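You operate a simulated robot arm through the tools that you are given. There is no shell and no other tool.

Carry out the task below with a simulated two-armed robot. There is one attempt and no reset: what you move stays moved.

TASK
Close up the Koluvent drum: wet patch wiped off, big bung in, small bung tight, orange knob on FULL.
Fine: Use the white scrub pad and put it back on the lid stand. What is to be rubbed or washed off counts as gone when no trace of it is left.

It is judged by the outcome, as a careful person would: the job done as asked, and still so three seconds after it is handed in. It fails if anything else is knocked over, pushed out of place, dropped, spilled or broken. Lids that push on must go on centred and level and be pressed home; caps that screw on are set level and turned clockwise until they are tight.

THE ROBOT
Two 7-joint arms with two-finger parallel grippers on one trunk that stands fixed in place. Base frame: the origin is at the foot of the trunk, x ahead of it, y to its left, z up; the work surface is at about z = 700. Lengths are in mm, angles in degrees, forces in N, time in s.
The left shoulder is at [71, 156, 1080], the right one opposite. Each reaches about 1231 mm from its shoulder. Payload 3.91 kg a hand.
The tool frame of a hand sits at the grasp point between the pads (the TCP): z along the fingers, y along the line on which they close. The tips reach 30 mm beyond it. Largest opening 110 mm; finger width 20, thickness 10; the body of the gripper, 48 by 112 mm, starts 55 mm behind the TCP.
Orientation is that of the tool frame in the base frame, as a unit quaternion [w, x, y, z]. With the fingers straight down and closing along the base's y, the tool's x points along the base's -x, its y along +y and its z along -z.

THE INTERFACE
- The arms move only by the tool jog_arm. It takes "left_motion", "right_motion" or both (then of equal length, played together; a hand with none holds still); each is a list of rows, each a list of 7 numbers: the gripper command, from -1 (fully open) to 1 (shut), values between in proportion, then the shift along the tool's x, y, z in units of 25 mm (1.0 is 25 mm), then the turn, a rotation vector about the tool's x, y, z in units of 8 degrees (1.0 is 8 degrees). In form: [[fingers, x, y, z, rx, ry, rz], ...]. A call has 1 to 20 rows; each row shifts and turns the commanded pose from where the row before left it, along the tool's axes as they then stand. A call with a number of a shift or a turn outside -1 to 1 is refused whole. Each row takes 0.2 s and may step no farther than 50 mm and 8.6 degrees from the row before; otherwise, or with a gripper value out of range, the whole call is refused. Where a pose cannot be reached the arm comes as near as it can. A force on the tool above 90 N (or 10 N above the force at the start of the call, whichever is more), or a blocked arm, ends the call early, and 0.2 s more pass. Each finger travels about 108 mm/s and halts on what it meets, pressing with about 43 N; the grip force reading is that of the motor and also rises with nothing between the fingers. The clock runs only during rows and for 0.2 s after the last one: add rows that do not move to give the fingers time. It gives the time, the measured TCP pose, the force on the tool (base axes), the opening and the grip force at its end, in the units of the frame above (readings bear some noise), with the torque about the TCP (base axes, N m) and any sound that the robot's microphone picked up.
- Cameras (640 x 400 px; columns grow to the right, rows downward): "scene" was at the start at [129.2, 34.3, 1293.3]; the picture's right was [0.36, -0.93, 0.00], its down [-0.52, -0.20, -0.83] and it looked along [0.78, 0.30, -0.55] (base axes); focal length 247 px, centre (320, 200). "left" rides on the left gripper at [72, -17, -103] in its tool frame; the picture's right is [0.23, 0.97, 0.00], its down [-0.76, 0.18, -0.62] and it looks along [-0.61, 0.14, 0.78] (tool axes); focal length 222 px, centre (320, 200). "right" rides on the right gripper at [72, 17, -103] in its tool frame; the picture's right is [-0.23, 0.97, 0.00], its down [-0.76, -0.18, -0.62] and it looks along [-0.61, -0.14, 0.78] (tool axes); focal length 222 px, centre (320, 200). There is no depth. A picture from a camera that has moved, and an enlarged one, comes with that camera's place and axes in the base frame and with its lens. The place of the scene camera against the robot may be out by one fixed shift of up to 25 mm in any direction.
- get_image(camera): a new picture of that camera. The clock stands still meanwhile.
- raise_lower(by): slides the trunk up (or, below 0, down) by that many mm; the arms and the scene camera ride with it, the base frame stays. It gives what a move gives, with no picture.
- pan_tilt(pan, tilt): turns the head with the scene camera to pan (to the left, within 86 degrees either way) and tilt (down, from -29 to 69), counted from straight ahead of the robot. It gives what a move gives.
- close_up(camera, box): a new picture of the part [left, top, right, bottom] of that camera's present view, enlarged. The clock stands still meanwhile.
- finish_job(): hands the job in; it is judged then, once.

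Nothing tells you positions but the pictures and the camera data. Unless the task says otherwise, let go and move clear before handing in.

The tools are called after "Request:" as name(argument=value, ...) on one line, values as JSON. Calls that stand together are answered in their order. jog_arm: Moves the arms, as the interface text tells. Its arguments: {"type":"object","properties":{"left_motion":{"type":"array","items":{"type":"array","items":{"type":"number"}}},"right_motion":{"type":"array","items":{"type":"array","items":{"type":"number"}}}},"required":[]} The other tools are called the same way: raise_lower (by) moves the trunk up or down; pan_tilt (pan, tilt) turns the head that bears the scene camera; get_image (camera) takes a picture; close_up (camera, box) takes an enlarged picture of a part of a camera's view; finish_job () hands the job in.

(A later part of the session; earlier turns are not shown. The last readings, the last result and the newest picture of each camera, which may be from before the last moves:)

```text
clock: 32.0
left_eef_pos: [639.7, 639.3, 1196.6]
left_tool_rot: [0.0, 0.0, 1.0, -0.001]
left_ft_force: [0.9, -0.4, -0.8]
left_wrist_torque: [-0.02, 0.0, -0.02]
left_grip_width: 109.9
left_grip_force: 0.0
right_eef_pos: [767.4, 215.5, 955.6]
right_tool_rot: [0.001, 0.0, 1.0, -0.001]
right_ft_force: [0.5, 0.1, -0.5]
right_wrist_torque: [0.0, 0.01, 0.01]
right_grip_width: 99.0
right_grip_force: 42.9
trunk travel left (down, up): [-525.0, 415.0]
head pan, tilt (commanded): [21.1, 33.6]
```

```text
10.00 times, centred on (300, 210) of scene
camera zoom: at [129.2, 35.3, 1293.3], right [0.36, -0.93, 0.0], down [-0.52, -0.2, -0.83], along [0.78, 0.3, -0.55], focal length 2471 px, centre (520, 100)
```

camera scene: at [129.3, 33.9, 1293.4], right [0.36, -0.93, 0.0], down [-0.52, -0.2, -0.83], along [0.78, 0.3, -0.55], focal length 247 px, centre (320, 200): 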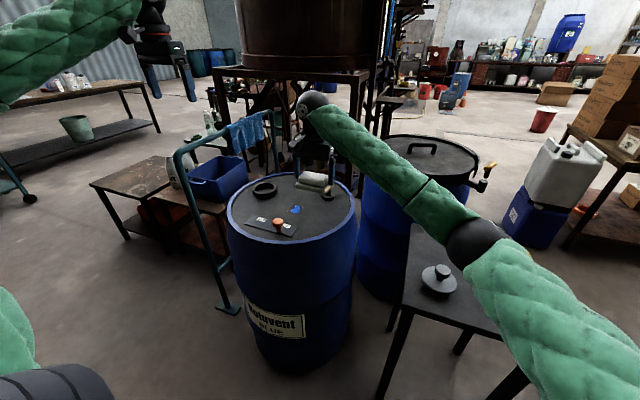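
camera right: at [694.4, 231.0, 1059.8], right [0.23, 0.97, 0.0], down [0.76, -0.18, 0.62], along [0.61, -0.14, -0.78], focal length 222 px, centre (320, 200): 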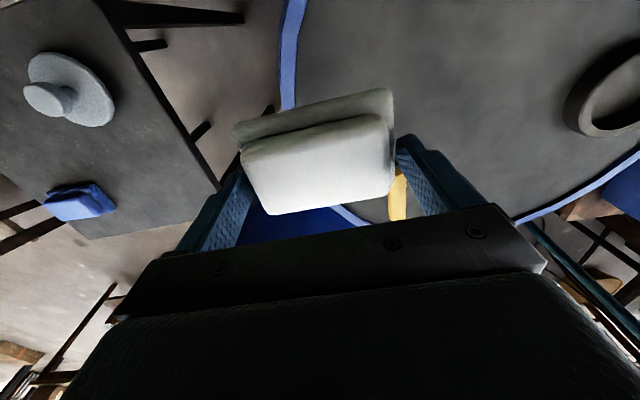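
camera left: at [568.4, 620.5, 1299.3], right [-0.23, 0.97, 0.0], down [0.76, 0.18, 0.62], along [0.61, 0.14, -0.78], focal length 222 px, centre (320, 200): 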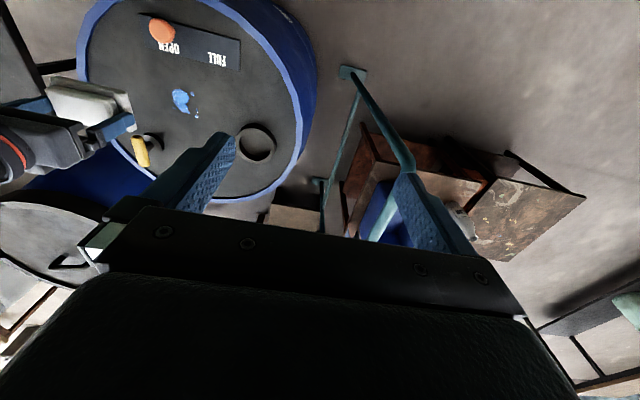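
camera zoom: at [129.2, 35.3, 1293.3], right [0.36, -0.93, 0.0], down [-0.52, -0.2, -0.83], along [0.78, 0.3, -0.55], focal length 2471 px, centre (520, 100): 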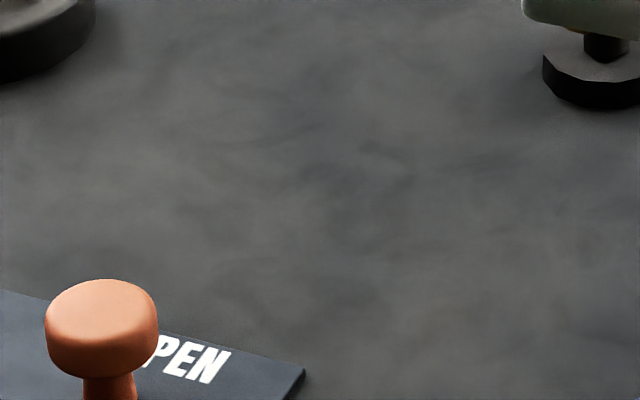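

I see no clear trace, only the lid's own mottling. One extra scrub pass costs little, so I'll go back and do it with slightly firmer pressure.

Request:
jog_arm(right_motion=[[0, 0, 1, 0, 0, 0, 0], [0, 0, 1, 0, 0, 0, 0], [0, 0, 1, 0, 0, 0, 0], [0, 0, 1, 0, 0, 0, 0], [0, 0, 1, 0, 0, 0, 0], [0, 0, 1, 0, 0, 0, 0], [0, 0, 0, 1, 0, 0, 0], [0, 0, 0, 1, 0, 0, 0], [0, 0, 0, 1, 0, 0, 0], [0, 0, 0, 0.8, 0, 0, 0], [0, 0, 0, 0.3, 0, 0, 0], [0, 0, 0, 0, 0, 0, 0]])

Request:
jog_arm(right_motion=[[0, 0, 0, 0.1, 0, 0, 0], [0, 0, 0, 0.1, 0, 0, 0], [0, 0, 0, 0, 0, 0, 0]])

```text
clock: 34.6
left_eef_pos: [640.7, 637.8, 1197.0]
left_tool_rot: [0.0, 0.0, 1.0, -0.001]
left_ft_force: [0.9, 0.3, 0.8]
left_wrist_torque: [0.03, 0.03, 0.01]
left_grip_width: 110.1
left_grip_force: 0.1
right_eef_pos: [767.0, 366.0, 854.2]
right_tool_rot: [0.0, 0.0, 1.0, -0.001]
right_ft_force: [1.2, 0.8, -0.8]
right_wrist_torque: [-0.01, -0.01, 0.0]
right_grip_width: 99.1
right_grip_force: 43.1
trunk travel left (down, up): [-525.0, 415.0]
head pan, tilt (commanded): [21.1, 33.6]
```

```text
clock: 35.4
left_eef_pos: [640.6, 638.9, 1197.8]
left_tool_rot: [0.0, 0.0, 1.0, 0.0]
left_ft_force: [0.0, 0.5, 0.6]
left_wrist_torque: [-0.02, 0.01, -0.02]
left_grip_width: 110.1
left_grip_force: 0.0
right_eef_pos: [766.3, 364.6, 849.7]
right_tool_rot: [0.0, -0.001, 1.0, 0.0]
right_ft_force: [-0.8, -0.1, -1.3]
right_wrist_torque: [0.01, 0.0, 0.03]
right_grip_width: 98.6
right_grip_force: 43.2
trunk travel left (down, up): [-525.0, 415.0]
head pan, tilt (commanded): [21.1, 33.6]
```

Request:
jog_arm(right_motion=[[0, 0, 0, 0.1, 0, 0, 0], [0, 0, 0, 0.08, 0, 0, 0], [0, 0, 0, 0, 0, 0, 0]])

```text
clock: 36.2
left_eef_pos: [639.9, 638.4, 1197.8]
left_tool_rot: [0.0, 0.0, 1.0, -0.001]
left_ft_force: [-0.6, -0.2, 0.1]
left_wrist_torque: [-0.02, 0.01, 0.06]
left_grip_width: 110.1
left_grip_force: 0.1
right_eef_pos: [765.9, 366.4, 846.6]
right_tool_rot: [-0.001, 0.0, 1.0, 0.0]
right_ft_force: [-0.2, -0.1, -0.8]
right_wrist_torque: [0.02, 0.01, 0.01]
right_grip_width: 98.7
right_grip_force: 42.7
trunk travel left (down, up): [-525.0, 415.0]
head pan, tilt (commanded): [21.1, 33.6]
```

Request:
jog_arm(right_motion=[[0, 0, 0, 0.06, 0, 0, 0], [0, 0, 0, 0.05, 0, 0, 0], [0, 0, 0, 0, 0, 0, 0]])

```text
clock: 37.0
left_eef_pos: [639.0, 638.5, 1196.5]
left_tool_rot: [0.0, 0.0, 1.0, 0.0]
left_ft_force: [-0.1, -0.2, -0.3]
left_wrist_torque: [0.01, 0.03, 0.0]
left_grip_width: 110.2
left_grip_force: 0.1
right_eef_pos: [766.0, 366.3, 845.7]
right_tool_rot: [0.002, 0.0, 1.0, 0.001]
right_ft_force: [1.6, -0.7, 15.9]
right_wrist_torque: [-0.51, 0.13, -0.03]
right_grip_width: 99.1
right_grip_force: 43.0
trunk travel left (down, up): [-525.0, 415.0]
head pan, tilt (commanded): [21.1, 33.6]
```

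The pad is pressing at about 16 N. I'll do a full raster over the area once more.

Request:
jog_arm(right_motion=[[0, 0.4, 0.6, 0, 0, 0, 0], [0, 0.4, 0.6, 0, 0, 0, 0], [0, 0, -0.6, 0, 0, 0, 0], [0, 0, -0.6, 0, 0, 0, 0], [0, 0, -0.6, 0, 0, 0, 0], [0, 0, -0.6, 0, 0, 0, 0], [0, 0, -0.6, 0, 0, 0, 0], [0, -0.4, 0, 0, 0, 0, 0], [0, -0.4, 0, 0, 0, 0, 0], [0, 0, 0.6, 0, 0, 0, 0], [0, 0, 0.6, 0, 0, 0, 0], [0, 0, 0.6, 0, 0, 0, 0], [0, 0, 0.6, 0, 0, 0, 0], [0, 0, 0.6, 0, 0, 0, 0], [0, -0.4, 0, 0, 0, 0, 0], [0, -0.4, 0, 0, 0, 0, 0], [0, 0, -0.6, 0, 0, 0, 0], [0, 0, -0.6, 0, 0, 0, 0], [0, 0, -0.6, 0, 0, 0, 0], [0, 0, -0.6, 0, 0, 0, 0]])

Request:
jog_arm(right_motion=[[0, 0, -0.4, 0, 0, 0, 0], [0, 0.6, 0.6, 0, 0, 0, 0], [0, 0.6, 0.6, 0, 0, 0, 0], [0, 0.5, 0.6, 0, 0, 0, 0], [0, 0, 0.6, 0, 0, 0, 0], [0, -0.6, 0, 0, 0, 0, 0], [0, -0.6, 0, 0, 0, 0, 0], [0, -0.5, -0.6, 0, 0, 0, 0], [0, 0.4, -0.6, 0, 0, 0, 0], [0, 0.4, 0, 0, 0, 0, 0], [0, 0, 0, 0, 0, 0, 0]])

```text
clock: 41.2
left_eef_pos: [639.3, 637.8, 1197.6]
left_tool_rot: [0.0, 0.0, 1.0, 0.0]
left_ft_force: [0.6, 0.7, 0.0]
left_wrist_torque: [0.03, -0.01, -0.03]
left_grip_width: 110.1
left_grip_force: 0.1
right_eef_pos: [786.8, 336.8, 844.4]
right_tool_rot: [0.001, 0.0, 1.0, 0.0]
right_ft_force: [2.0, 5.2, 25.8]
right_wrist_torque: [0.36, -0.17, 0.08]
right_grip_width: 99.1
right_grip_force: 43.3
trunk travel left (down, up): [-525.0, 415.0]
head pan, tilt (commanded): [21.1, 33.6]
```

```text
clock: 43.6
left_eef_pos: [638.7, 637.8, 1197.1]
left_tool_rot: [0.001, 0.0, 1.0, 0.002]
left_ft_force: [0.1, 0.6, 0.3]
left_wrist_torque: [0.01, 0.01, 0.02]
left_grip_width: 109.9
left_grip_force: 0.1
right_eef_pos: [765.1, 354.3, 843.4]
right_tool_rot: [0.001, 0.001, 1.0, -0.001]
right_ft_force: [7.7, -5.7, 28.2]
right_wrist_torque: [-0.21, -0.43, -0.03]
right_grip_width: 98.9
right_grip_force: 43.3
trunk travel left (down, up): [-525.0, 415.0]
head pan, tilt (commanded): [21.1, 33.6]
```

Scrubbing is done. I'll lift straight up, move clear of the lid and check the area again.

Request:
jog_arm(right_motion=[[0, 0, 0, -0.4, 0, 0, 0], [0, 0, 0, -1, 0, 0, 0], [0, 0, 0, -1, 0, 0, 0], [0, 0, 0, -1, 0, 0, 0], [0, 0, 0, -1, 0, 0, 0], [0, 0, -1, 0, 0, 0, 0], [0, 0, -1, 0, 0, 0, 0], [0, 0, -1, 0, 0, 0, 0], [0, 0, -1, 0, 0, 0, 0], [0, 0, -1, 0, 0, 0, 0], [0, 0, -1, 0, 0, 0, 0], [0, 0, 0, 0, 0, 0, 0]])

Request:
close_up(camera="right", box=[390, 20, 590, 150])

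Request:
close_up(camera="left", box=[130, 40, 250, 130])

Request:
get_image(camera="right")

```text
clock: 46.2
left_eef_pos: [640.9, 639.5, 1196.1]
left_tool_rot: [0.0, 0.0, 1.0, -0.001]
left_ft_force: [0.0, 0.4, 1.2]
left_wrist_torque: [0.0, 0.01, 0.0]
left_grip_width: 110.1
left_grip_force: 0.1
right_eef_pos: [762.6, 208.0, 952.3]
right_tool_rot: [0.0, 0.0, 1.0, -0.002]
right_ft_force: [0.8, -0.6, -0.3]
right_wrist_torque: [0.03, -0.01, -0.01]
right_grip_width: 98.7
right_grip_force: 43.0
trunk travel left (down, up): [-525.0, 415.0]
head pan, tilt (commanded): [21.1, 33.6]
```

```text
3.08 times, centred on (490, 85) of right
camera zoom: at [691.4, 223.5, 1055.8], right [0.23, 0.97, 0.0], down [0.76, -0.18, 0.62], along [0.61, -0.14, -0.78], focal length 684 px, centre (-203, 554)
```

zoom: 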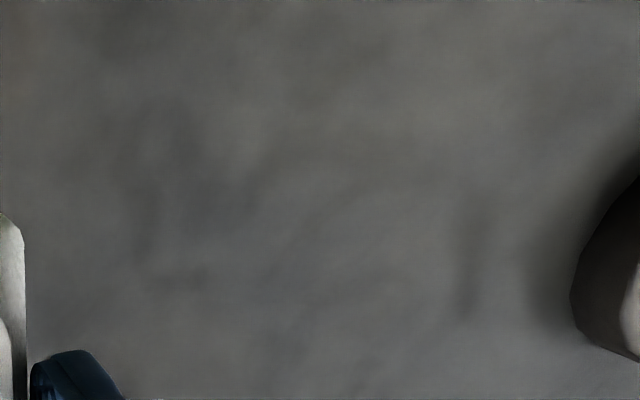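

```text
4.44 times, centred on (190, 85) of left
camera zoom: at [568.3, 622.1, 1298.6], right [-0.23, 0.97, 0.0], down [0.76, 0.18, 0.62], along [0.61, 0.14, -0.78], focal length 987 px, centre (898, 711)
```

zoom: 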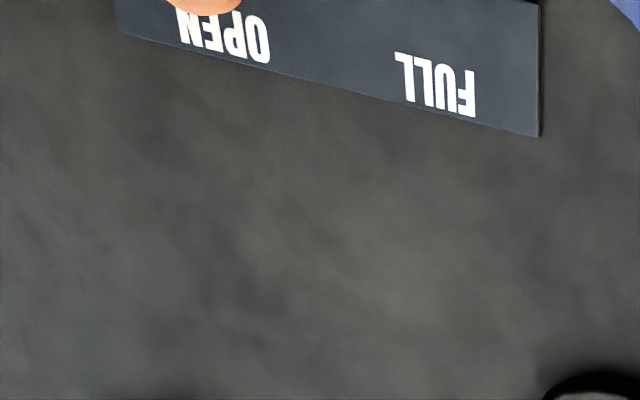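

```text
taken
camera right: at [691.4, 223.5, 1055.8], right [0.23, 0.97, 0.0], down [0.76, -0.18, 0.62], along [0.61, -0.14, -0.78], focal length 222 px, centre (320, 200)
```

right: 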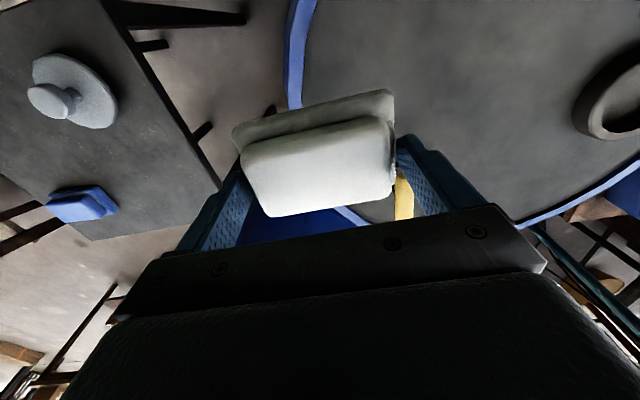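

The lid looks the same after the second pass, so what's left is its own texture and the patch is gone. Now I'll carry the pad back to its spot on the stand.

Request:
jog_arm(right_motion=[[0, 0.15, -1, 0, 0, 0, 0], [0, 0.15, -1, 0, 0, 0, 0], [0, 0.15, -1, 0, 0, 0, 0], [0, 0.15, -1, 0, 0, 0, 0], [0, 0.15, -1, 0, 0, 0, 0], [0, 0.15, -1, 0, 0, 0, 0], [0, 0.15, -1, 0, 0, 0, 0], [0, 0.15, -1, 0, 0, 0, 0], [0, 0.15, -1, 0, 0, 0, 0], [0, 0.15, -1, 0, 0, 0, 0], [0, 0.15, -1, 0, 0, 0, 0], [0, 0.15, -1, 0, 0, 0, 0], [0, 0.15, -1, 0, 0, 0, 0], [0, 0.15, -1, 0, 0, 0, 0], [0, 0.15, -1, 0, 0, 0, 0], [0, 0.15, -1, 0, 0, 0, 0], [0, 0.15, -1, 0, 0, 0, 0], [0, 0.15, -1, 0, 0, 0, 0], [0, 0.15, -1, 0, 0, 0, 0], [0, 0.15, -1, 0, 0, 0, 0]])

Request:
jog_arm(right_motion=[[0, 0.05, -0.6, 0.9, 0, 0, 0], [0, 0, 0, 1, 0, 0, 0], [0, 0, 0, 1, 0, 0, 0], [0, 0, 0, 1, 0, 0, 0], [0, 0, 0, 1, 0, 0, 0], [0, 0, 0, 1, 0, 0, 0], [0, 0, 0, 1, 0, 0, 0], [0, 0, 0, 0.7, 0, 0, 0], [0, 0, 0, 0, 0, 0, 0]])

Request:
get_image(camera="right")

Request:
close_up(camera="scene", box=[440, 200, 580, 320])

```text
clock: 50.4
left_eef_pos: [638.4, 637.8, 1197.5]
left_tool_rot: [0.0, 0.0, 1.0, 0.0]
left_ft_force: [0.7, 0.6, -0.1]
left_wrist_torque: [0.0, 0.02, -0.03]
left_grip_width: 109.9
left_grip_force: 0.0
right_eef_pos: [689.2, -296.6, 953.7]
right_tool_rot: [0.0, 0.0, 1.0, 0.0]
right_ft_force: [0.6, 0.5, -1.4]
right_wrist_torque: [0.02, -0.02, 0.01]
right_grip_width: 98.7
right_grip_force: 43.4
trunk travel left (down, up): [-525.0, 415.0]
head pan, tilt (commanded): [21.1, 33.6]
```

```text
clock: 52.4
left_eef_pos: [641.1, 638.9, 1196.5]
left_tool_rot: [0.0, 0.0, 1.0, 0.0]
left_ft_force: [0.2, 0.1, 0.2]
left_wrist_torque: [0.0, -0.02, -0.03]
left_grip_width: 110.1
left_grip_force: 0.0
right_eef_pos: [687.7, -309.4, 762.9]
right_tool_rot: [0.0, 0.0, 1.0, 0.0]
right_ft_force: [0.2, 0.1, -0.9]
right_wrist_torque: [-0.01, 0.02, 0.01]
right_grip_width: 99.1
right_grip_force: 43.2
trunk travel left (down, up): [-525.0, 415.0]
head pan, tilt (commanded): [21.1, 33.6]
```

```text
taken
camera right: at [616.3, -293.4, 866.3], right [0.23, 0.97, 0.0], down [0.76, -0.18, 0.62], along [0.61, -0.14, -0.78], focal length 222 px, centre (320, 200)
```

right: 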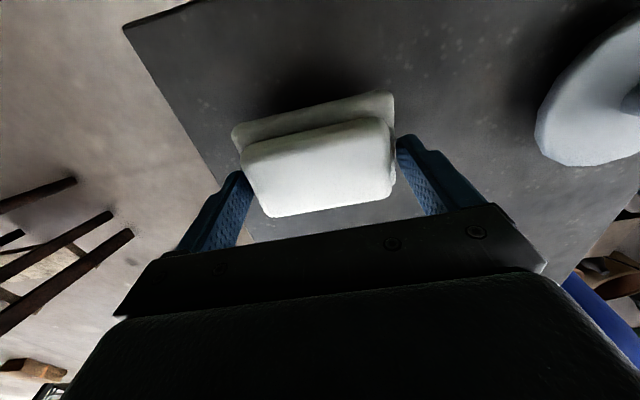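

```text
3.33 times, centred on (510, 260) of scene
camera zoom: at [129.0, 34.3, 1293.4], right [0.36, -0.93, 0.0], down [-0.52, -0.2, -0.83], along [0.78, 0.3, -0.55], focal length 824 px, centre (-313, 0)
```

zoom: 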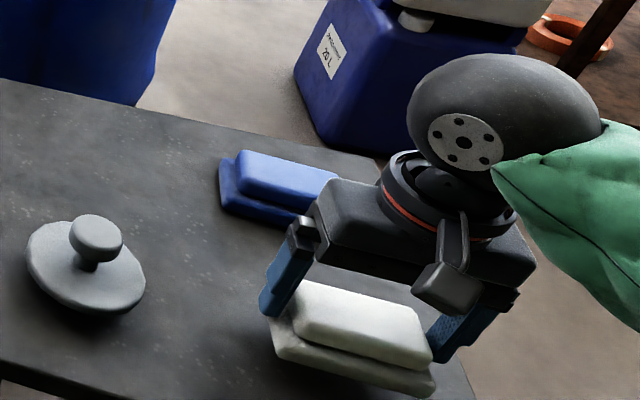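

The pad hovers over its original spot. I'll lower it gently to contact.

Request:
jog_arm(right_motion=[[0, 0, 0, 0.3, 0, 0, 0], [0, 0, 0, 0.15, 0, 0, 0], [0, 0, 0, 0.1, 0, 0, 0], [0, 0, 0, 0, 0, 0, 0]])

Request:
jog_arm(right_motion=[[0, 0, 0, 0.06, 0, 0, 0], [0, 0, 0, 0.06, 0, 0, 0], [0, 0, 0, 0, 0, 0, 0]])

```text
clock: 53.4
left_eef_pos: [639.3, 639.0, 1197.4]
left_tool_rot: [0.0, 0.0, 1.0, 0.0]
left_ft_force: [0.0, 0.1, 0.1]
left_wrist_torque: [-0.02, 0.0, 0.03]
left_grip_width: 110.0
left_grip_force: 0.0
right_eef_pos: [688.7, -309.0, 750.5]
right_tool_rot: [0.001, 0.0, 1.0, 0.0]
right_ft_force: [-0.3, 0.2, -0.5]
right_wrist_torque: [0.01, 0.0, -0.01]
right_grip_width: 98.4
right_grip_force: 43.0
trunk travel left (down, up): [-525.0, 415.0]
head pan, tilt (commanded): [21.1, 33.6]
```

```text
clock: 54.2
left_eef_pos: [641.0, 638.5, 1197.0]
left_tool_rot: [0.0, 0.001, 1.0, 0.0]
left_ft_force: [-0.1, -0.1, -0.3]
left_wrist_torque: [-0.02, 0.0, 0.0]
left_grip_width: 109.9
left_grip_force: 0.1
right_eef_pos: [690.3, -308.5, 746.2]
right_tool_rot: [-0.001, 0.0, 1.0, 0.001]
right_ft_force: [0.1, -0.4, -0.3]
right_wrist_torque: [0.04, -0.02, 0.01]
right_grip_width: 98.9
right_grip_force: 42.7
trunk travel left (down, up): [-525.0, 415.0]
head pan, tilt (commanded): [21.1, 33.6]
```

Request:
jog_arm(right_motion=[[0, 0, 0, 0.06, 0, 0, 0], [0, 0, 0, 0, 0, 0, 0]])

Request:
jog_arm(right_motion=[[0, 0, 0, 0.05, 0, 0, 0], [0, 0, 0, 0, 0, 0, 0]])

```text
clock: 54.8
left_eef_pos: [639.9, 637.6, 1197.2]
left_tool_rot: [0.0, 0.001, 1.0, 0.0]
left_ft_force: [-0.1, -0.4, 0.3]
left_wrist_torque: [-0.03, 0.01, 0.01]
left_grip_width: 109.8
left_grip_force: 0.1
right_eef_pos: [689.4, -309.2, 744.6]
right_tool_rot: [0.0, 0.0, 1.0, 0.0]
right_ft_force: [-0.5, 0.8, -0.5]
right_wrist_torque: [0.01, -0.05, 0.03]
right_grip_width: 98.9
right_grip_force: 42.7
trunk travel left (down, up): [-525.0, 415.0]
head pan, tilt (commanded): [21.1, 33.6]
```

```text
clock: 55.4
left_eef_pos: [639.5, 639.2, 1196.7]
left_tool_rot: [0.0, 0.0, 1.0, 0.0]
left_ft_force: [0.5, 0.1, 0.4]
left_wrist_torque: [0.02, 0.01, -0.01]
left_grip_width: 110.1
left_grip_force: 0.1
right_eef_pos: [691.0, -309.6, 743.0]
right_tool_rot: [0.0, 0.0, 1.0, 0.001]
right_ft_force: [-0.8, 0.3, 0.5]
right_wrist_torque: [-0.02, -0.05, 0.05]
right_grip_width: 98.9
right_grip_force: 43.0
trunk travel left (down, up): [-525.0, 415.0]
head pan, tilt (commanded): [21.1, 33.6]
```

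Request:
jog_arm(right_motion=[[0, 0, 0, 0.05, 0, 0, 0], [0, 0, 0, 0, 0, 0, 0]])

Request:
close_up(camera="scene", box=[470, 240, 570, 330])

```text
clock: 56.0
left_eef_pos: [638.9, 638.0, 1197.7]
left_tool_rot: [-0.001, 0.0, 1.0, -0.001]
left_ft_force: [0.2, 0.8, -0.6]
left_wrist_torque: [-0.01, -0.03, -0.03]
left_grip_width: 109.8
left_grip_force: 0.0
right_eef_pos: [689.9, -309.7, 744.0]
right_tool_rot: [0.001, 0.0, 1.0, 0.0]
right_ft_force: [3.5, -1.1, 12.1]
right_wrist_torque: [-0.07, -0.11, 0.04]
right_grip_width: 98.9
right_grip_force: 43.5
trunk travel left (down, up): [-525.0, 415.0]
head pan, tilt (commanded): [21.1, 33.6]
```

```text
4.44 times, centred on (520, 285) of scene
camera zoom: at [128.5, 34.4, 1293.6], right [0.36, -0.93, 0.0], down [-0.52, -0.2, -0.83], along [0.78, 0.3, -0.55], focal length 1098 px, centre (-569, -178)
```

zoom: 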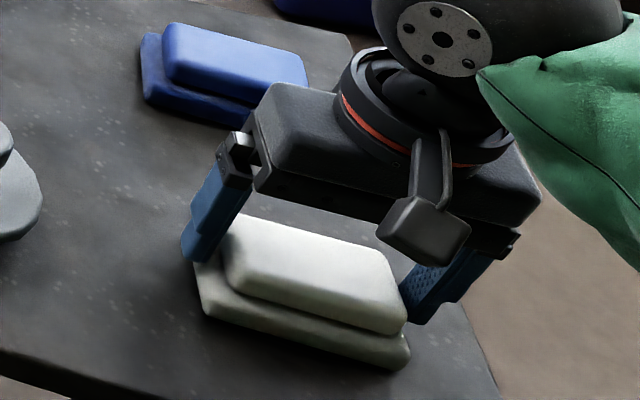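

The pad is resting on the stand, with 12 N of contact. I'll open the fingers, then raise the hand straight up.

Request:
jog_arm(right_motion=[[0, 0, 0, -0.03, 0, 0, 0], [-0.9, 0, 0, 0, 0, 0, 0], [-1, 0, 0, 0, 0, 0, 0], [-1, 0, 0, 0, 0, 0, 0], [-1, 0, 0, -0.4, 0, 0, 0], [-1, 0, 0, -0.8, 0, 0, 0], [-1, 0, 0, -1, 0, 0, 0], [-1, 0, 0, -1, 0, 0, 0], [-1, 0, 0, -1, 0, 0, 0], [-1, 0, 0, -1, 0, 0, 0], [-1, 0, 0, -1, 0, 0, 0], [-1, 0, 0, 0, 0, 0, 0]])

Request:
get_image(camera="right")

Request:
close_up(camera="scene", box=[420, 220, 580, 340])

```text
clock: 58.6
left_eef_pos: [639.6, 637.6, 1196.8]
left_tool_rot: [0.0, 0.0, 1.0, 0.0]
left_ft_force: [-0.1, -0.6, 0.2]
left_wrist_torque: [-0.01, 0.0, 0.03]
left_grip_width: 110.1
left_grip_force: 0.1
right_eef_pos: [687.0, -310.1, 899.4]
right_tool_rot: [0.001, 0.0, 1.0, 0.0]
right_ft_force: [1.1, -0.1, -0.3]
right_wrist_torque: [-0.01, 0.0, 0.0]
right_grip_width: 109.9
right_grip_force: 0.1
trunk travel left (down, up): [-525.0, 415.0]
head pan, tilt (commanded): [21.1, 33.6]
```

```text
taken
camera right: at [615.1, -292.9, 1003.1], right [0.23, 0.97, 0.0], down [0.76, -0.18, 0.62], along [0.61, -0.14, -0.78], focal length 222 px, centre (320, 200)
```

right: 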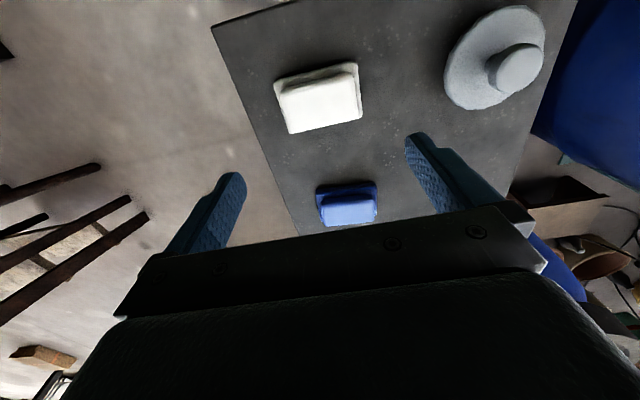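

```text
3.33 times, centred on (500, 280) of scene
camera zoom: at [129.2, 34.0, 1293.3], right [0.36, -0.93, 0.0], down [-0.52, -0.2, -0.83], along [0.78, 0.3, -0.55], focal length 824 px, centre (-280, -67)
```

zoom: 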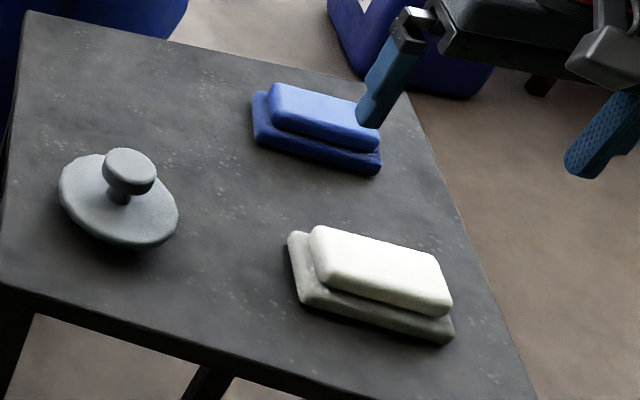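

The white pad is back in its place on the stand, right way up. Next is the big bung with the right hand, so I'll move over its knob.

Request:
jog_arm(right_motion=[[-1, -0.02, 0.95, 0, 0, 0, 0], [-1, -0.02, 0.95, 0, 0, 0, 0], [-1, -0.02, 0.95, 0, 0, 0, 0], [-1, -0.02, 0.95, 0, 0, 0, 0], [-1, -0.02, 0.95, 0, 0, 0, 0], [-1, -0.02, 0.95, 0, 0, 0, 0], [-1, -0.02, 0.95, 0.4, 0, 0, 0], [-1, -0.02, 0.95, 0.4, 0, 0, 0], [-1, 0, 0, 0, 0, 0, 0]])

Request:
close_up(camera="right", box=[170, 0, 470, 240])

Request:
close_up(camera="scene", box=[390, 240, 490, 310])

```text
clock: 60.6
left_eef_pos: [638.7, 637.7, 1197.8]
left_tool_rot: [0.001, -0.001, 1.0, 0.001]
left_ft_force: [-1.1, 0.5, 0.0]
left_wrist_torque: [0.03, 0.03, -0.01]
left_grip_width: 110.0
left_grip_force: 0.0
right_eef_pos: [693.8, -119.4, 876.7]
right_tool_rot: [0.0, 0.0, 1.0, 0.0]
right_ft_force: [0.2, -0.1, -0.3]
right_wrist_torque: [-0.01, 0.0, -0.02]
right_grip_width: 110.0
right_grip_force: 0.1
trunk travel left (down, up): [-525.0, 415.0]
head pan, tilt (commanded): [21.1, 33.6]
```

```text
1.67 times, centred on (320, 120) of right
camera zoom: at [621.7, -102.5, 980.1], right [0.23, 0.97, 0.0], down [0.76, -0.18, 0.62], along [0.61, -0.14, -0.78], focal length 370 px, centre (320, 333)
```

zoom: 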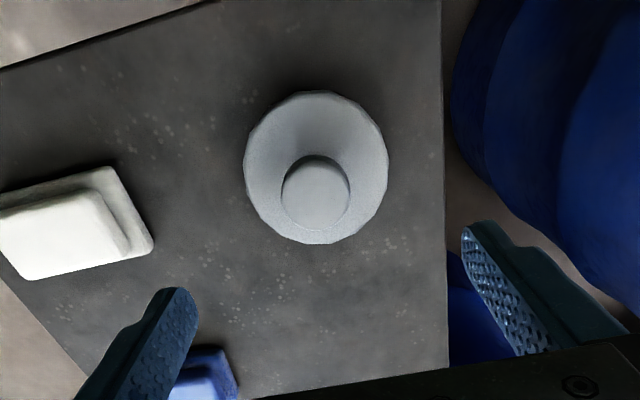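

```text
5.71 times, centred on (440, 275) of scene
camera zoom: at [128.8, 33.7, 1293.4], right [0.36, -0.93, 0.0], down [-0.52, -0.2, -0.83], along [0.78, 0.3, -0.55], focal length 1412 px, centre (-366, -229)
```

zoom: 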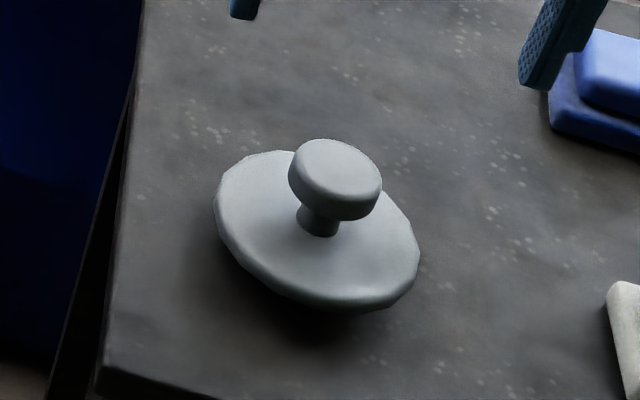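

The bung is level on the stand, with a disc about 99 mm across and a 40 mm knob centred at roughly (692, −120). I'll lower the open fingers around the knob.

Request:
jog_arm(right_motion=[[-1, 0.08, -0.04, 0.9, 0, 0, 0], [-1, 0, 0, 0.9, 0, 0, 0], [-1, 0, 0, 0.9, 0, 0, 0], [-1, 0, 0, 0.9, 0, 0, 0], [-1, 0, 0, 0.7, 0, 0, 0], [-1, 0, 0, 0, 0, 0, 0]])

Request:
get_image(camera="right")

Request:
close_up(camera="scene", box=[390, 230, 490, 310])

```text
clock: 62.0
left_eef_pos: [639.5, 638.8, 1196.9]
left_tool_rot: [-0.001, 0.0, 1.0, -0.001]
left_ft_force: [-0.3, 0.0, 0.8]
left_wrist_torque: [0.04, -0.01, -0.01]
left_grip_width: 110.1
left_grip_force: 0.2
right_eef_pos: [692.9, -120.7, 769.8]
right_tool_rot: [-0.001, 0.0, 1.0, -0.001]
right_ft_force: [-0.1, 0.0, 0.0]
right_wrist_torque: [-0.02, 0.01, 0.0]
right_grip_width: 110.0
right_grip_force: 0.0
trunk travel left (down, up): [-525.0, 415.0]
head pan, tilt (commanded): [21.1, 33.6]
```

```text
taken
camera right: at [620.0, -104.7, 872.6], right [0.23, 0.97, 0.0], down [0.76, -0.18, 0.62], along [0.61, -0.14, -0.78], focal length 222 px, centre (320, 200)
```

right: 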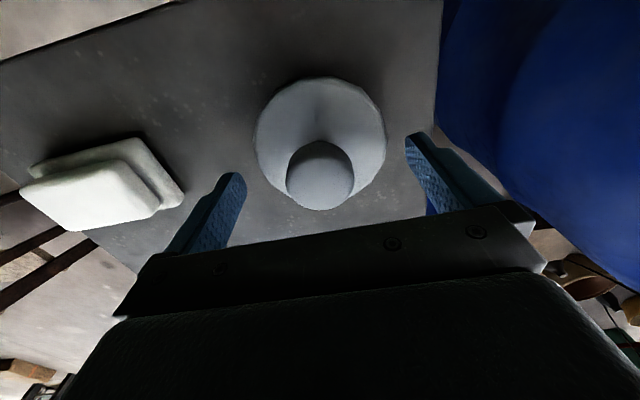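

```text
5.00 times, centred on (440, 270) of scene
camera zoom: at [129.0, 34.4, 1293.4], right [0.36, -0.93, 0.0], down [-0.52, -0.2, -0.83], along [0.78, 0.3, -0.55], focal length 1236 px, centre (-280, -150)
```

zoom: 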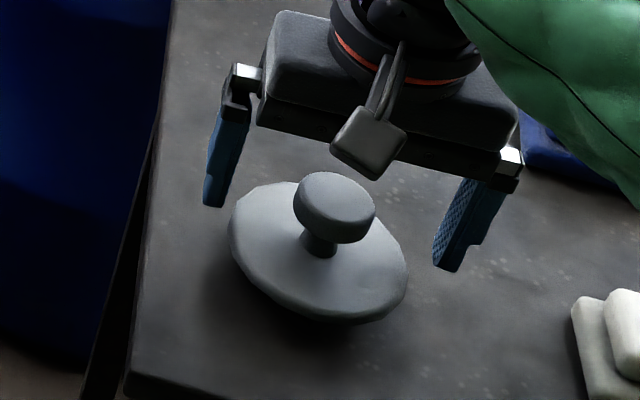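

The knob is centred between the fingers. I'll go down about 9 mm more, then close on the cap.

Request:
jog_arm(right_motion=[[-1, 0, 0, 0.2, 0, 0, 0], [-1, 0, 0, 0.16, 0, 0, 0], [-1, 0, 0, 0, 0, 0, 0]])

Request:
jog_arm(right_motion=[[-0.4, 0, 0, 0, 0, 0, 0], [0, 0, 0, 0, 0, 0, 0], [0.4, 0, 0, 0, 0, 0, 0], [0.6, 0, 0, 0, 0, 0, 0], [0.6, 0, 0, 0, 0, 0, 0]])

Request:
get_image(camera="right")

Request:
close_up(camera="scene", box=[390, 230, 490, 310])

```text
clock: 62.8
left_eef_pos: [640.2, 637.8, 1195.8]
left_tool_rot: [0.0, 0.0, 1.0, 0.0]
left_ft_force: [0.0, 1.2, 0.2]
left_wrist_torque: [0.02, 0.01, -0.01]
left_grip_width: 109.9
left_grip_force: 0.2
right_eef_pos: [691.4, -120.0, 760.4]
right_tool_rot: [0.0, 0.0, 1.0, 0.0]
right_ft_force: [0.0, 0.0, -0.2]
right_wrist_torque: [0.01, 0.0, -0.01]
right_grip_width: 109.9
right_grip_force: 0.1
trunk travel left (down, up): [-525.0, 415.0]
head pan, tilt (commanded): [21.1, 33.6]
```

```text
clock: 64.0
left_eef_pos: [640.7, 638.4, 1196.8]
left_tool_rot: [0.001, 0.0, 1.0, 0.0]
left_ft_force: [0.5, -1.0, -0.3]
left_wrist_torque: [-0.03, 0.01, 0.02]
left_grip_width: 109.9
left_grip_force: 0.0
right_eef_pos: [693.2, -120.1, 761.5]
right_tool_rot: [0.001, 0.001, 1.0, 0.0]
right_ft_force: [0.3, 0.2, 0.9]
right_wrist_torque: [0.0, 0.01, 0.03]
right_grip_width: 38.7
right_grip_force: 42.8
trunk travel left (down, up): [-525.0, 415.0]
head pan, tilt (commanded): [21.1, 33.6]
```

```text
taken
camera right: at [619.6, -103.7, 864.4], right [0.23, 0.97, 0.0], down [0.76, -0.18, 0.62], along [0.61, -0.14, -0.78], focal length 222 px, centre (320, 200)
```

right: 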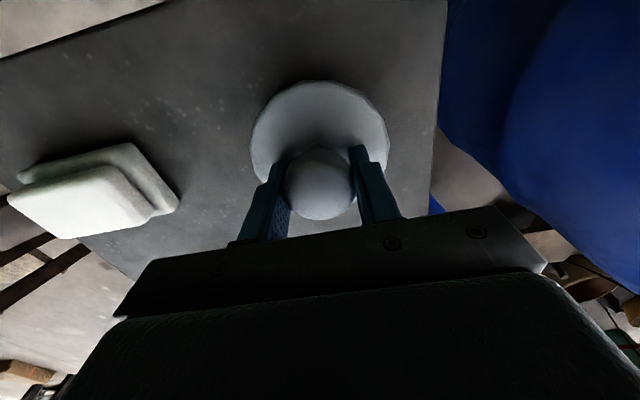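

```text
5.00 times, centred on (440, 270) of scene
camera zoom: at [129.1, 34.3, 1293.3], right [0.36, -0.93, 0.0], down [-0.52, -0.2, -0.83], along [0.78, 0.3, -0.55], focal length 1236 px, centre (-280, -150)
```

zoom: 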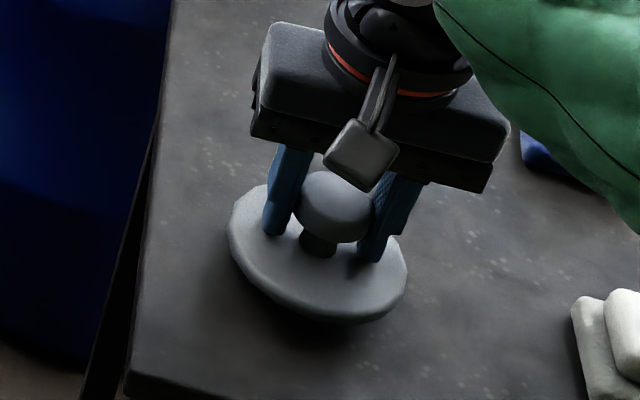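

I have a firm grip at 38.7 mm. I'll lift the bung straight up and move the left hand farther left to leave room.

Request:
jog_arm(right_motion=[[0.6, 0, 0, -0.4, 0, 0, 0], [0.6, 0, 0, -0.8, 0, 0, 0], [0.6, 0, 0, -1, 0, 0, 0], [0.6, 0, 0, -1, 0, 0, 0], [0.6, 0, 0, -1, 0, 0, 0], [0.6, 0, 0, -1, 0, 0, 0], [0.6, 0, 0, -1, 0, 0, 0], [0.6, 0, 0, -1, 0, 0, 0], [0.6, 0, 0, -1, 0, 0, 0], [0.6, 0, 0, 0, 0, 0, 0]], left_motion=[[-1, 0, 0.5, 0, 0, 0, 0], [-1, 0, 0.5, 0, 0, 0, 0], [-1, 0, 0.5, 0, 0, 0, 0], [-1, 0, 0.5, 0, 0, 0, 0], [-1, 0, 0.5, 0, 0, 0, 0], [-1, 0, 0.5, 0, 0, 0, 0], [-1, 0, 0.5, 0, 0, 0, 0], [-1, 0, 0.5, 0, 0, 0, 0], [-1, 0, 0.4, 0, 0, 0, 0], [-1, 0, 0, 0, 0, 0, 0]])

Request:
close_up(camera="scene", box=[370, 120, 510, 240])

Request:
get_image(camera="left")

Request:
get_image(camera="right")

```text
clock: 66.2
left_eef_pos: [640.7, 748.4, 1196.0]
left_tool_rot: [0.0, 0.001, 1.0, 0.0]
left_ft_force: [1.2, -0.2, 1.1]
left_wrist_torque: [0.01, -0.01, -0.02]
left_grip_width: 110.0
left_grip_force: 0.0
right_eef_pos: [690.7, -121.4, 967.5]
right_tool_rot: [0.001, 0.001, 1.0, 0.0]
right_ft_force: [-0.6, 0.0, -0.3]
right_wrist_torque: [0.01, -0.04, -0.05]
right_grip_width: 38.9
right_grip_force: 43.3
trunk travel left (down, up): [-525.0, 415.0]
head pan, tilt (commanded): [21.1, 33.6]
```

```text
3.33 times, centred on (440, 180) of scene
camera zoom: at [129.4, 34.1, 1293.3], right [0.36, -0.93, 0.0], down [-0.52, -0.2, -0.83], along [0.78, 0.3, -0.55], focal length 824 px, centre (-80, 267)
```

zoom: 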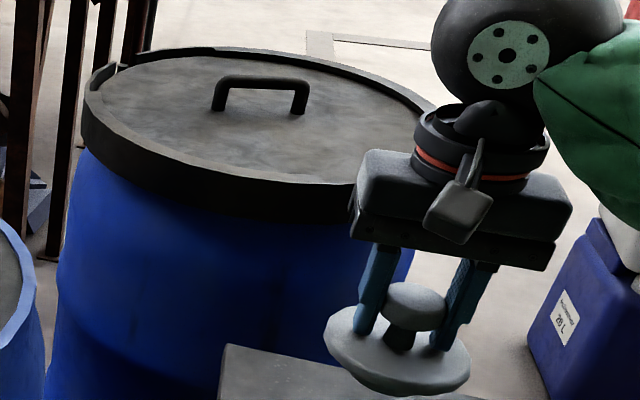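

```text
taken
camera left: at [569.3, 730.9, 1298.2], right [-0.23, 0.97, 0.0], down [0.76, 0.18, 0.62], along [0.61, 0.14, -0.78], focal length 222 px, centre (320, 200)
```

left: 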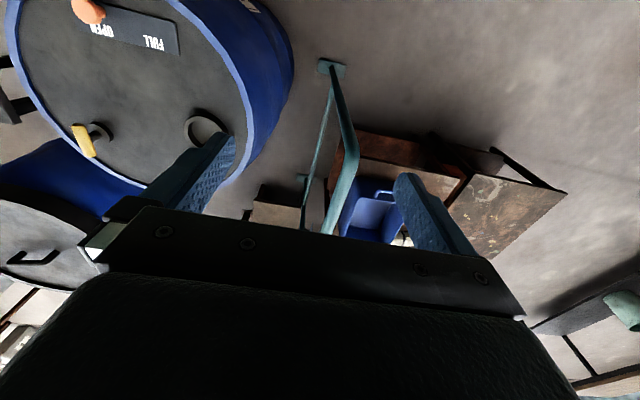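

```text
taken
camera right: at [619.5, -105.6, 1070.8], right [0.23, 0.97, 0.0], down [0.76, -0.18, 0.62], along [0.61, -0.14, -0.78], focal length 222 px, centre (320, 200)
```

right: 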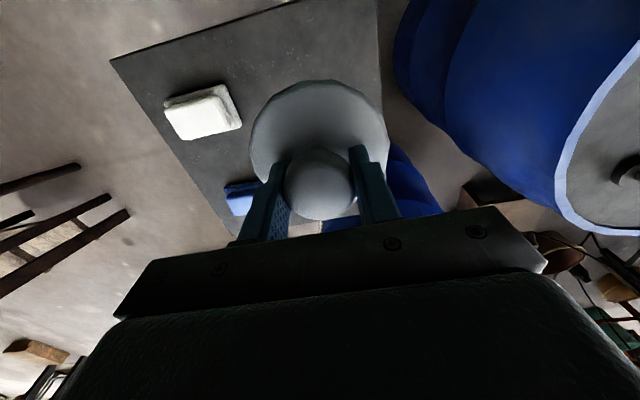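

The bung is level in the hand. I'll carry it over to the ring at about (818, 523), staying high, and shift the left hand a little so its camera sees the ring.

Request:
jog_arm(right_motion=[[0.6, -0.195, 0.99, 0, 0, 0, 0], [0.6, -0.195, 0.99, 0, 0, 0, 0], [0.6, -0.195, 0.99, 0, 0, 0, 0], [0.6, -0.195, 0.99, 0, 0, 0, 0], [0.6, -0.195, 0.99, 0, 0, 0, 0], [0.6, -0.195, 0.99, 0, 0, 0, 0], [0.6, -0.195, 0.99, 0, 0, 0, 0], [0.6, -0.195, 0.99, 0, 0, 0, 0], [0.6, -0.195, 0.99, 0, 0, 0, 0], [0.6, -0.195, 0.99, 0, 0, 0, 0], [0.6, -0.195, 0.99, 0, 0, 0, 0], [0.6, -0.195, 0.99, 0, 0, 0, 0], [0.6, -0.195, 0.99, 0, 0, 0, 0], [0.6, -0.195, 0.99, 0, 0, 0, 0], [0.6, -0.195, 0.99, 0, 0, 0, 0], [0.6, -0.195, 0.99, 0, 0, 0, 0], [0.6, -0.195, 0.99, 0, 0, 0, 0], [0.6, -0.195, 0.99, 0, 0, 0, 0], [0.6, 0, 0, 0, 0, 0, 0]], left_motion=[[-1, -0.5, 0, 0, 0, 0, 0], [-1, -0.5, 0, 0, 0, 0, 0], [-1, -0.5, 0, 0, 0, 0, 0], [-1, -0.5, 0, 0, 0, 0, 0], [-1, -0.4, 0, 0, 0, 0, 0], [-1, 0, 0, 0, 0, 0, 0], [-1, 0, 0, 0, 0, 0, 0], [-1, 0, 0, 0, 0, 0, 0], [-1, 0, 0, 0, 0, 0, 0], [-1, 0, 0, 0, 0, 0, 0], [-1, 0, 0, 0, 0, 0, 0], [-1, 0, 0, 0, 0, 0, 0], [-1, 0, 0, 0, 0, 0, 0], [-1, 0, 0, 0, 0, 0, 0], [-1, 0, 0, 0, 0, 0, 0], [-1, 0, 0, 0, 0, 0, 0], [-1, 0, 0, 0, 0, 0, 0], [-1, 0, 0, 0, 0, 0, 0], [-1, 0, 0, 0, 0, 0, 0]])

Request:
get_image(camera="right")

Request:
get_image(camera="left")

Request:
get_image(camera="scene")

```text
clock: 70.2
left_eef_pos: [699.6, 747.7, 1196.3]
left_tool_rot: [0.0, 0.0, 1.0, -0.001]
left_ft_force: [-0.7, -0.3, -0.2]
left_wrist_torque: [0.03, 0.0, -0.01]
left_grip_width: 109.9
left_grip_force: 0.0
right_eef_pos: [780.7, 323.8, 967.9]
right_tool_rot: [0.0, 0.0, 1.0, 0.0]
right_ft_force: [0.4, -0.8, -1.4]
right_wrist_torque: [0.02, 0.0, -0.01]
right_grip_width: 38.8
right_grip_force: 43.2
trunk travel left (down, up): [-525.0, 415.0]
head pan, tilt (commanded): [21.1, 33.6]
```

```text
taken
camera right: at [708.8, 340.3, 1070.5], right [0.23, 0.97, 0.0], down [0.76, -0.18, 0.62], along [0.61, -0.14, -0.78], focal length 222 px, centre (320, 200)
```

right: 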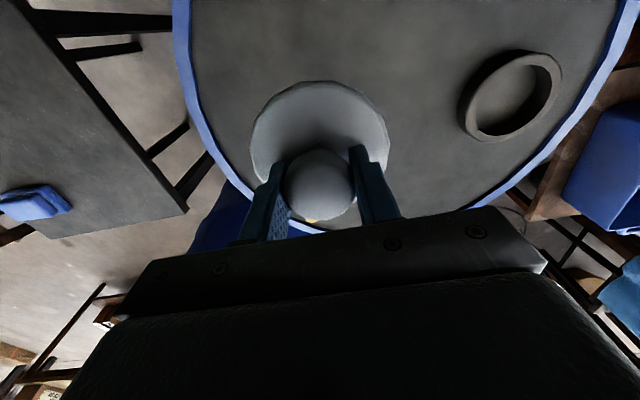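

```text
taken
camera left: at [628.9, 730.2, 1298.2], right [-0.23, 0.97, 0.0], down [0.76, 0.18, 0.62], along [0.61, 0.14, -0.78], focal length 222 px, centre (320, 200)
```

left: 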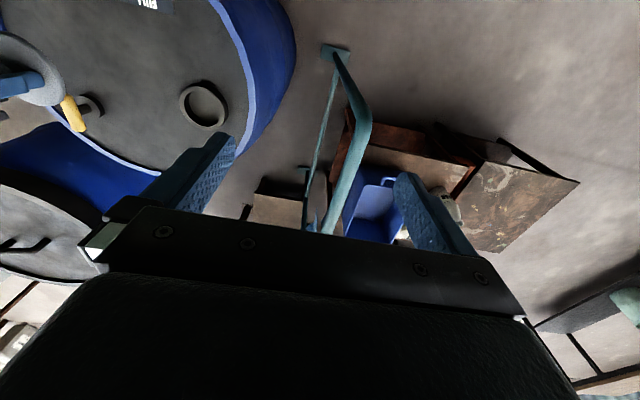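

```text
taken
camera scene: at [129.4, 33.9, 1293.4], right [0.36, -0.93, 0.0], down [-0.52, -0.2, -0.83], along [0.78, 0.3, -0.55], focal length 247 px, centre (320, 200)
```

scene: 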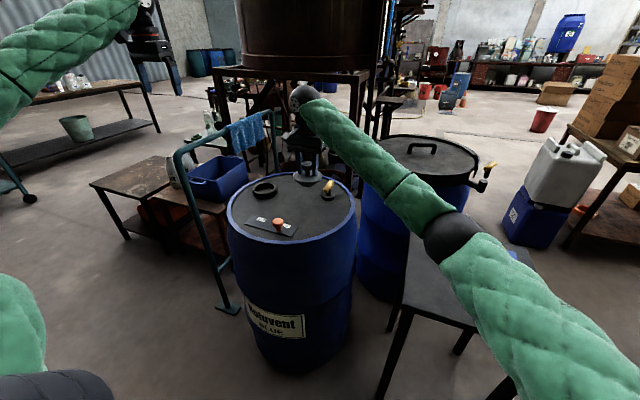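

Both wrist cameras see the ring clearly now. I'll zoom in to fix its centre before moving over it.

Request:
close_up(camera="right", box=[440, 30, 600, 150])

Request:
close_up(camera="left", box=[160, 60, 260, 140])

```text
3.33 times, centred on (520, 90) of right
camera zoom: at [708.8, 340.3, 1070.5], right [0.23, 0.97, 0.0], down [0.76, -0.18, 0.62], along [0.61, -0.14, -0.78], focal length 740 px, centre (-347, 567)
```

zoom: 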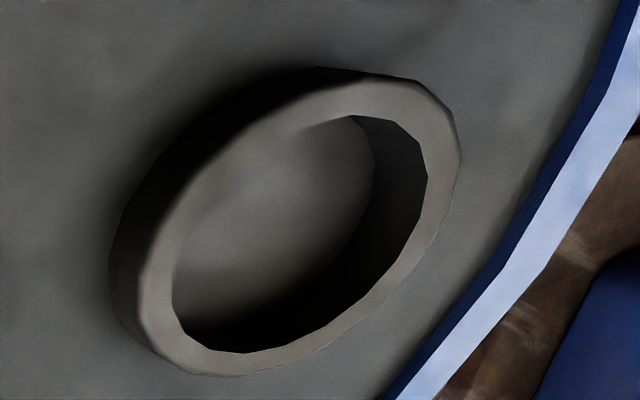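

```text
5.00 times, centred on (210, 100) of left
camera zoom: at [628.9, 730.2, 1298.2], right [-0.23, 0.97, 0.0], down [0.76, 0.18, 0.62], along [0.61, 0.14, -0.78], focal length 1111 px, centre (870, 700)
```

zoom: 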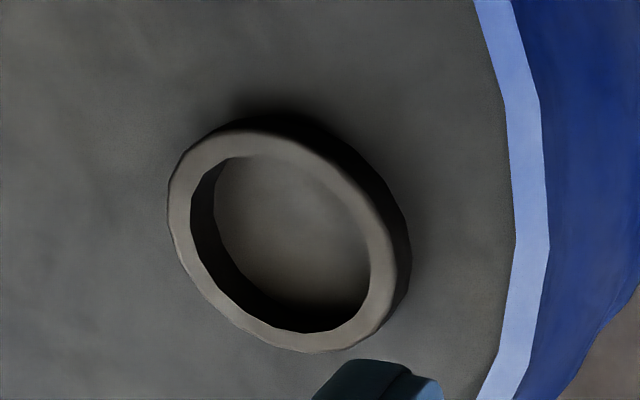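

The ring top is centred at about (819.5, 524.4) and z ≈ 823. I want to see the underside shape of the bung before inserting it.

Request:
close_up(camera="scene", box=[270, 130, 350, 200])

Request:
close_up(camera="left", box=[0, 20, 110, 140])

```text
5.71 times, centred on (310, 165) of scene
camera zoom: at [129.4, 33.9, 1293.4], right [0.36, -0.93, 0.0], down [-0.52, -0.2, -0.83], along [0.78, 0.3, -0.55], focal length 1412 px, centre (377, 400)
```

zoom: 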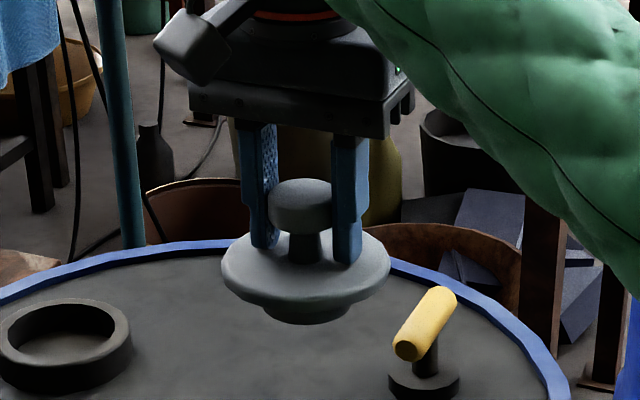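

```text
3.33 times, centred on (55, 80) of left
camera zoom: at [628.9, 730.2, 1298.2], right [-0.23, 0.97, 0.0], down [0.76, 0.18, 0.62], along [0.61, 0.14, -0.78], focal length 740 px, centre (1203, 600)
```

zoom: 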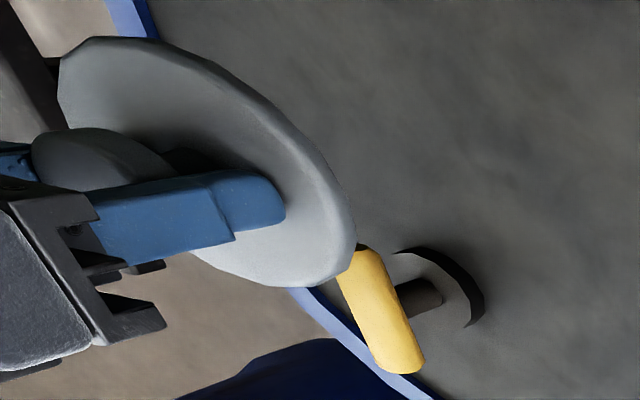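

The bung has a tapered plug under its disc and sits centred on the hand axis. I'll move it directly above the ring, still high.

Request:
jog_arm(right_motion=[[0.6, -0.17, 0.89, 0, 0, 0, 0], [0.6, -0.17, 0.89, 0, 0, 0, 0], [0.6, -0.17, 0.89, 0, 0, 0, 0], [0.6, -0.17, 0.89, 0, 0, 0, 0], [0.6, -0.17, 0.89, 0, 0, 0, 0], [0.6, -0.17, 0.89, 0, 0, 0, 0], [0.6, -0.17, 0.89, 0, 0, 0, 0], [0.6, -0.17, 0.89, 0, 0, 0, 0], [0.6, -0.19, 0.9, 0, 0, 0, 0], [0.6, 0, 0, 0, 0, 0, 0], [0.6, 0, 0, 0, 0, 0, 0]])

Request:
get_image(camera="right")

Request:
get_image(camera="left")

Request:
close_up(camera="scene", box=[210, 100, 350, 210])

```text
clock: 72.6
left_eef_pos: [700.3, 748.2, 1194.3]
left_tool_rot: [0.0, -0.001, 1.0, 0.001]
left_ft_force: [-0.1, -1.2, -0.1]
left_wrist_torque: [0.0, 0.01, 0.0]
left_grip_width: 110.0
left_grip_force: 0.1
right_eef_pos: [800.9, 436.6, 967.6]
right_tool_rot: [-0.001, 0.0, 1.0, -0.001]
right_ft_force: [0.3, 0.2, -0.6]
right_wrist_torque: [0.01, 0.01, 0.02]
right_grip_width: 38.9
right_grip_force: 43.0
right hand out of reach, approached as far as the arm can: row 6, 7, 8, 9
trunk travel left (down, up): [-525.0, 415.0]
head pan, tilt (commanded): [21.1, 33.6]
```

```text
taken
camera right: at [728.4, 452.8, 1069.6], right [0.23, 0.97, 0.0], down [0.76, -0.18, 0.62], along [0.61, -0.14, -0.78], focal length 222 px, centre (320, 200)
```

right: 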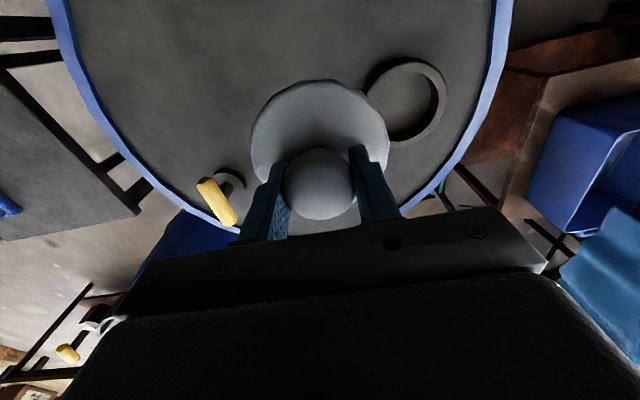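

```text
taken
camera left: at [628.7, 731.2, 1297.6], right [-0.23, 0.97, 0.0], down [0.76, 0.18, 0.62], along [0.61, 0.14, -0.78], focal length 222 px, centre (320, 200)
```

left: 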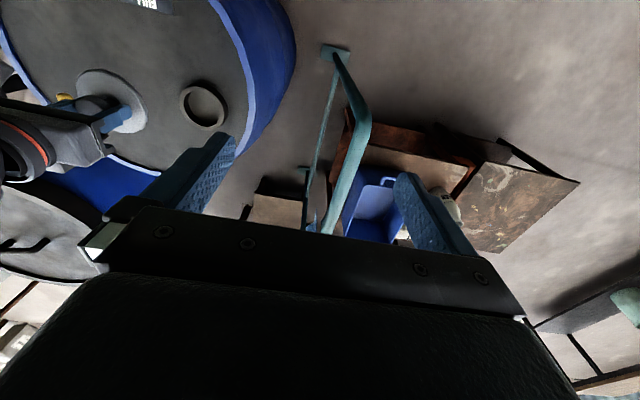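

```text
3.64 times, centred on (280, 155) of scene
camera zoom: at [129.3, 34.7, 1293.3], right [0.36, -0.93, 0.0], down [-0.52, -0.2, -0.83], along [0.78, 0.3, -0.55], focal length 899 px, centre (466, 364)
```

zoom: 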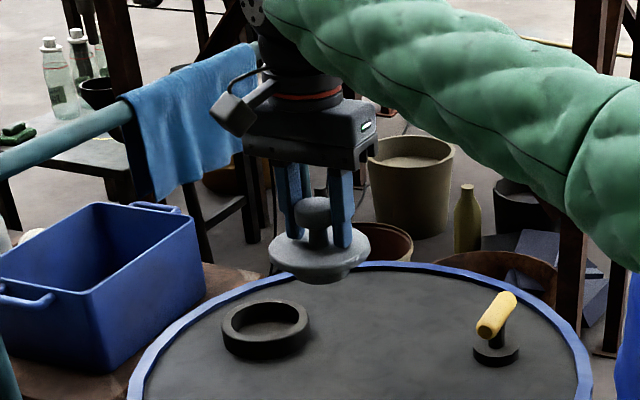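

The ring is out of the right arm's reach with the fingers down; the arm stopped at y ≈ 437. I'll set the bung down on the clear part of the lid and let the left arm, which can reach the ring, finish. First I'll back up a bit to see how the commanded pose behaves.

Request:
jog_arm(right_motion=[[0.6, 0.17, -0.89, 0, 0, 0, 0], [0.6, 0.17, -0.89, 0, 0, 0, 0], [0.6, 0, 0, 0, 0, 0, 0]])

```text
clock: 73.4
left_eef_pos: [700.2, 749.7, 1195.3]
left_tool_rot: [0.0, 0.0, 1.0, -0.002]
left_ft_force: [0.2, -0.2, -0.7]
left_wrist_torque: [0.04, 0.01, -0.01]
left_grip_width: 110.2
left_grip_force: 0.0
right_eef_pos: [793.4, 393.7, 968.4]
right_tool_rot: [0.001, 0.0, 1.0, -0.001]
right_ft_force: [0.4, 0.6, -0.6]
right_wrist_torque: [-0.02, 0.0, -0.03]
right_grip_width: 38.9
right_grip_force: 43.2
trunk travel left (down, up): [-525.0, 415.0]
head pan, tilt (commanded): [21.1, 33.6]
```

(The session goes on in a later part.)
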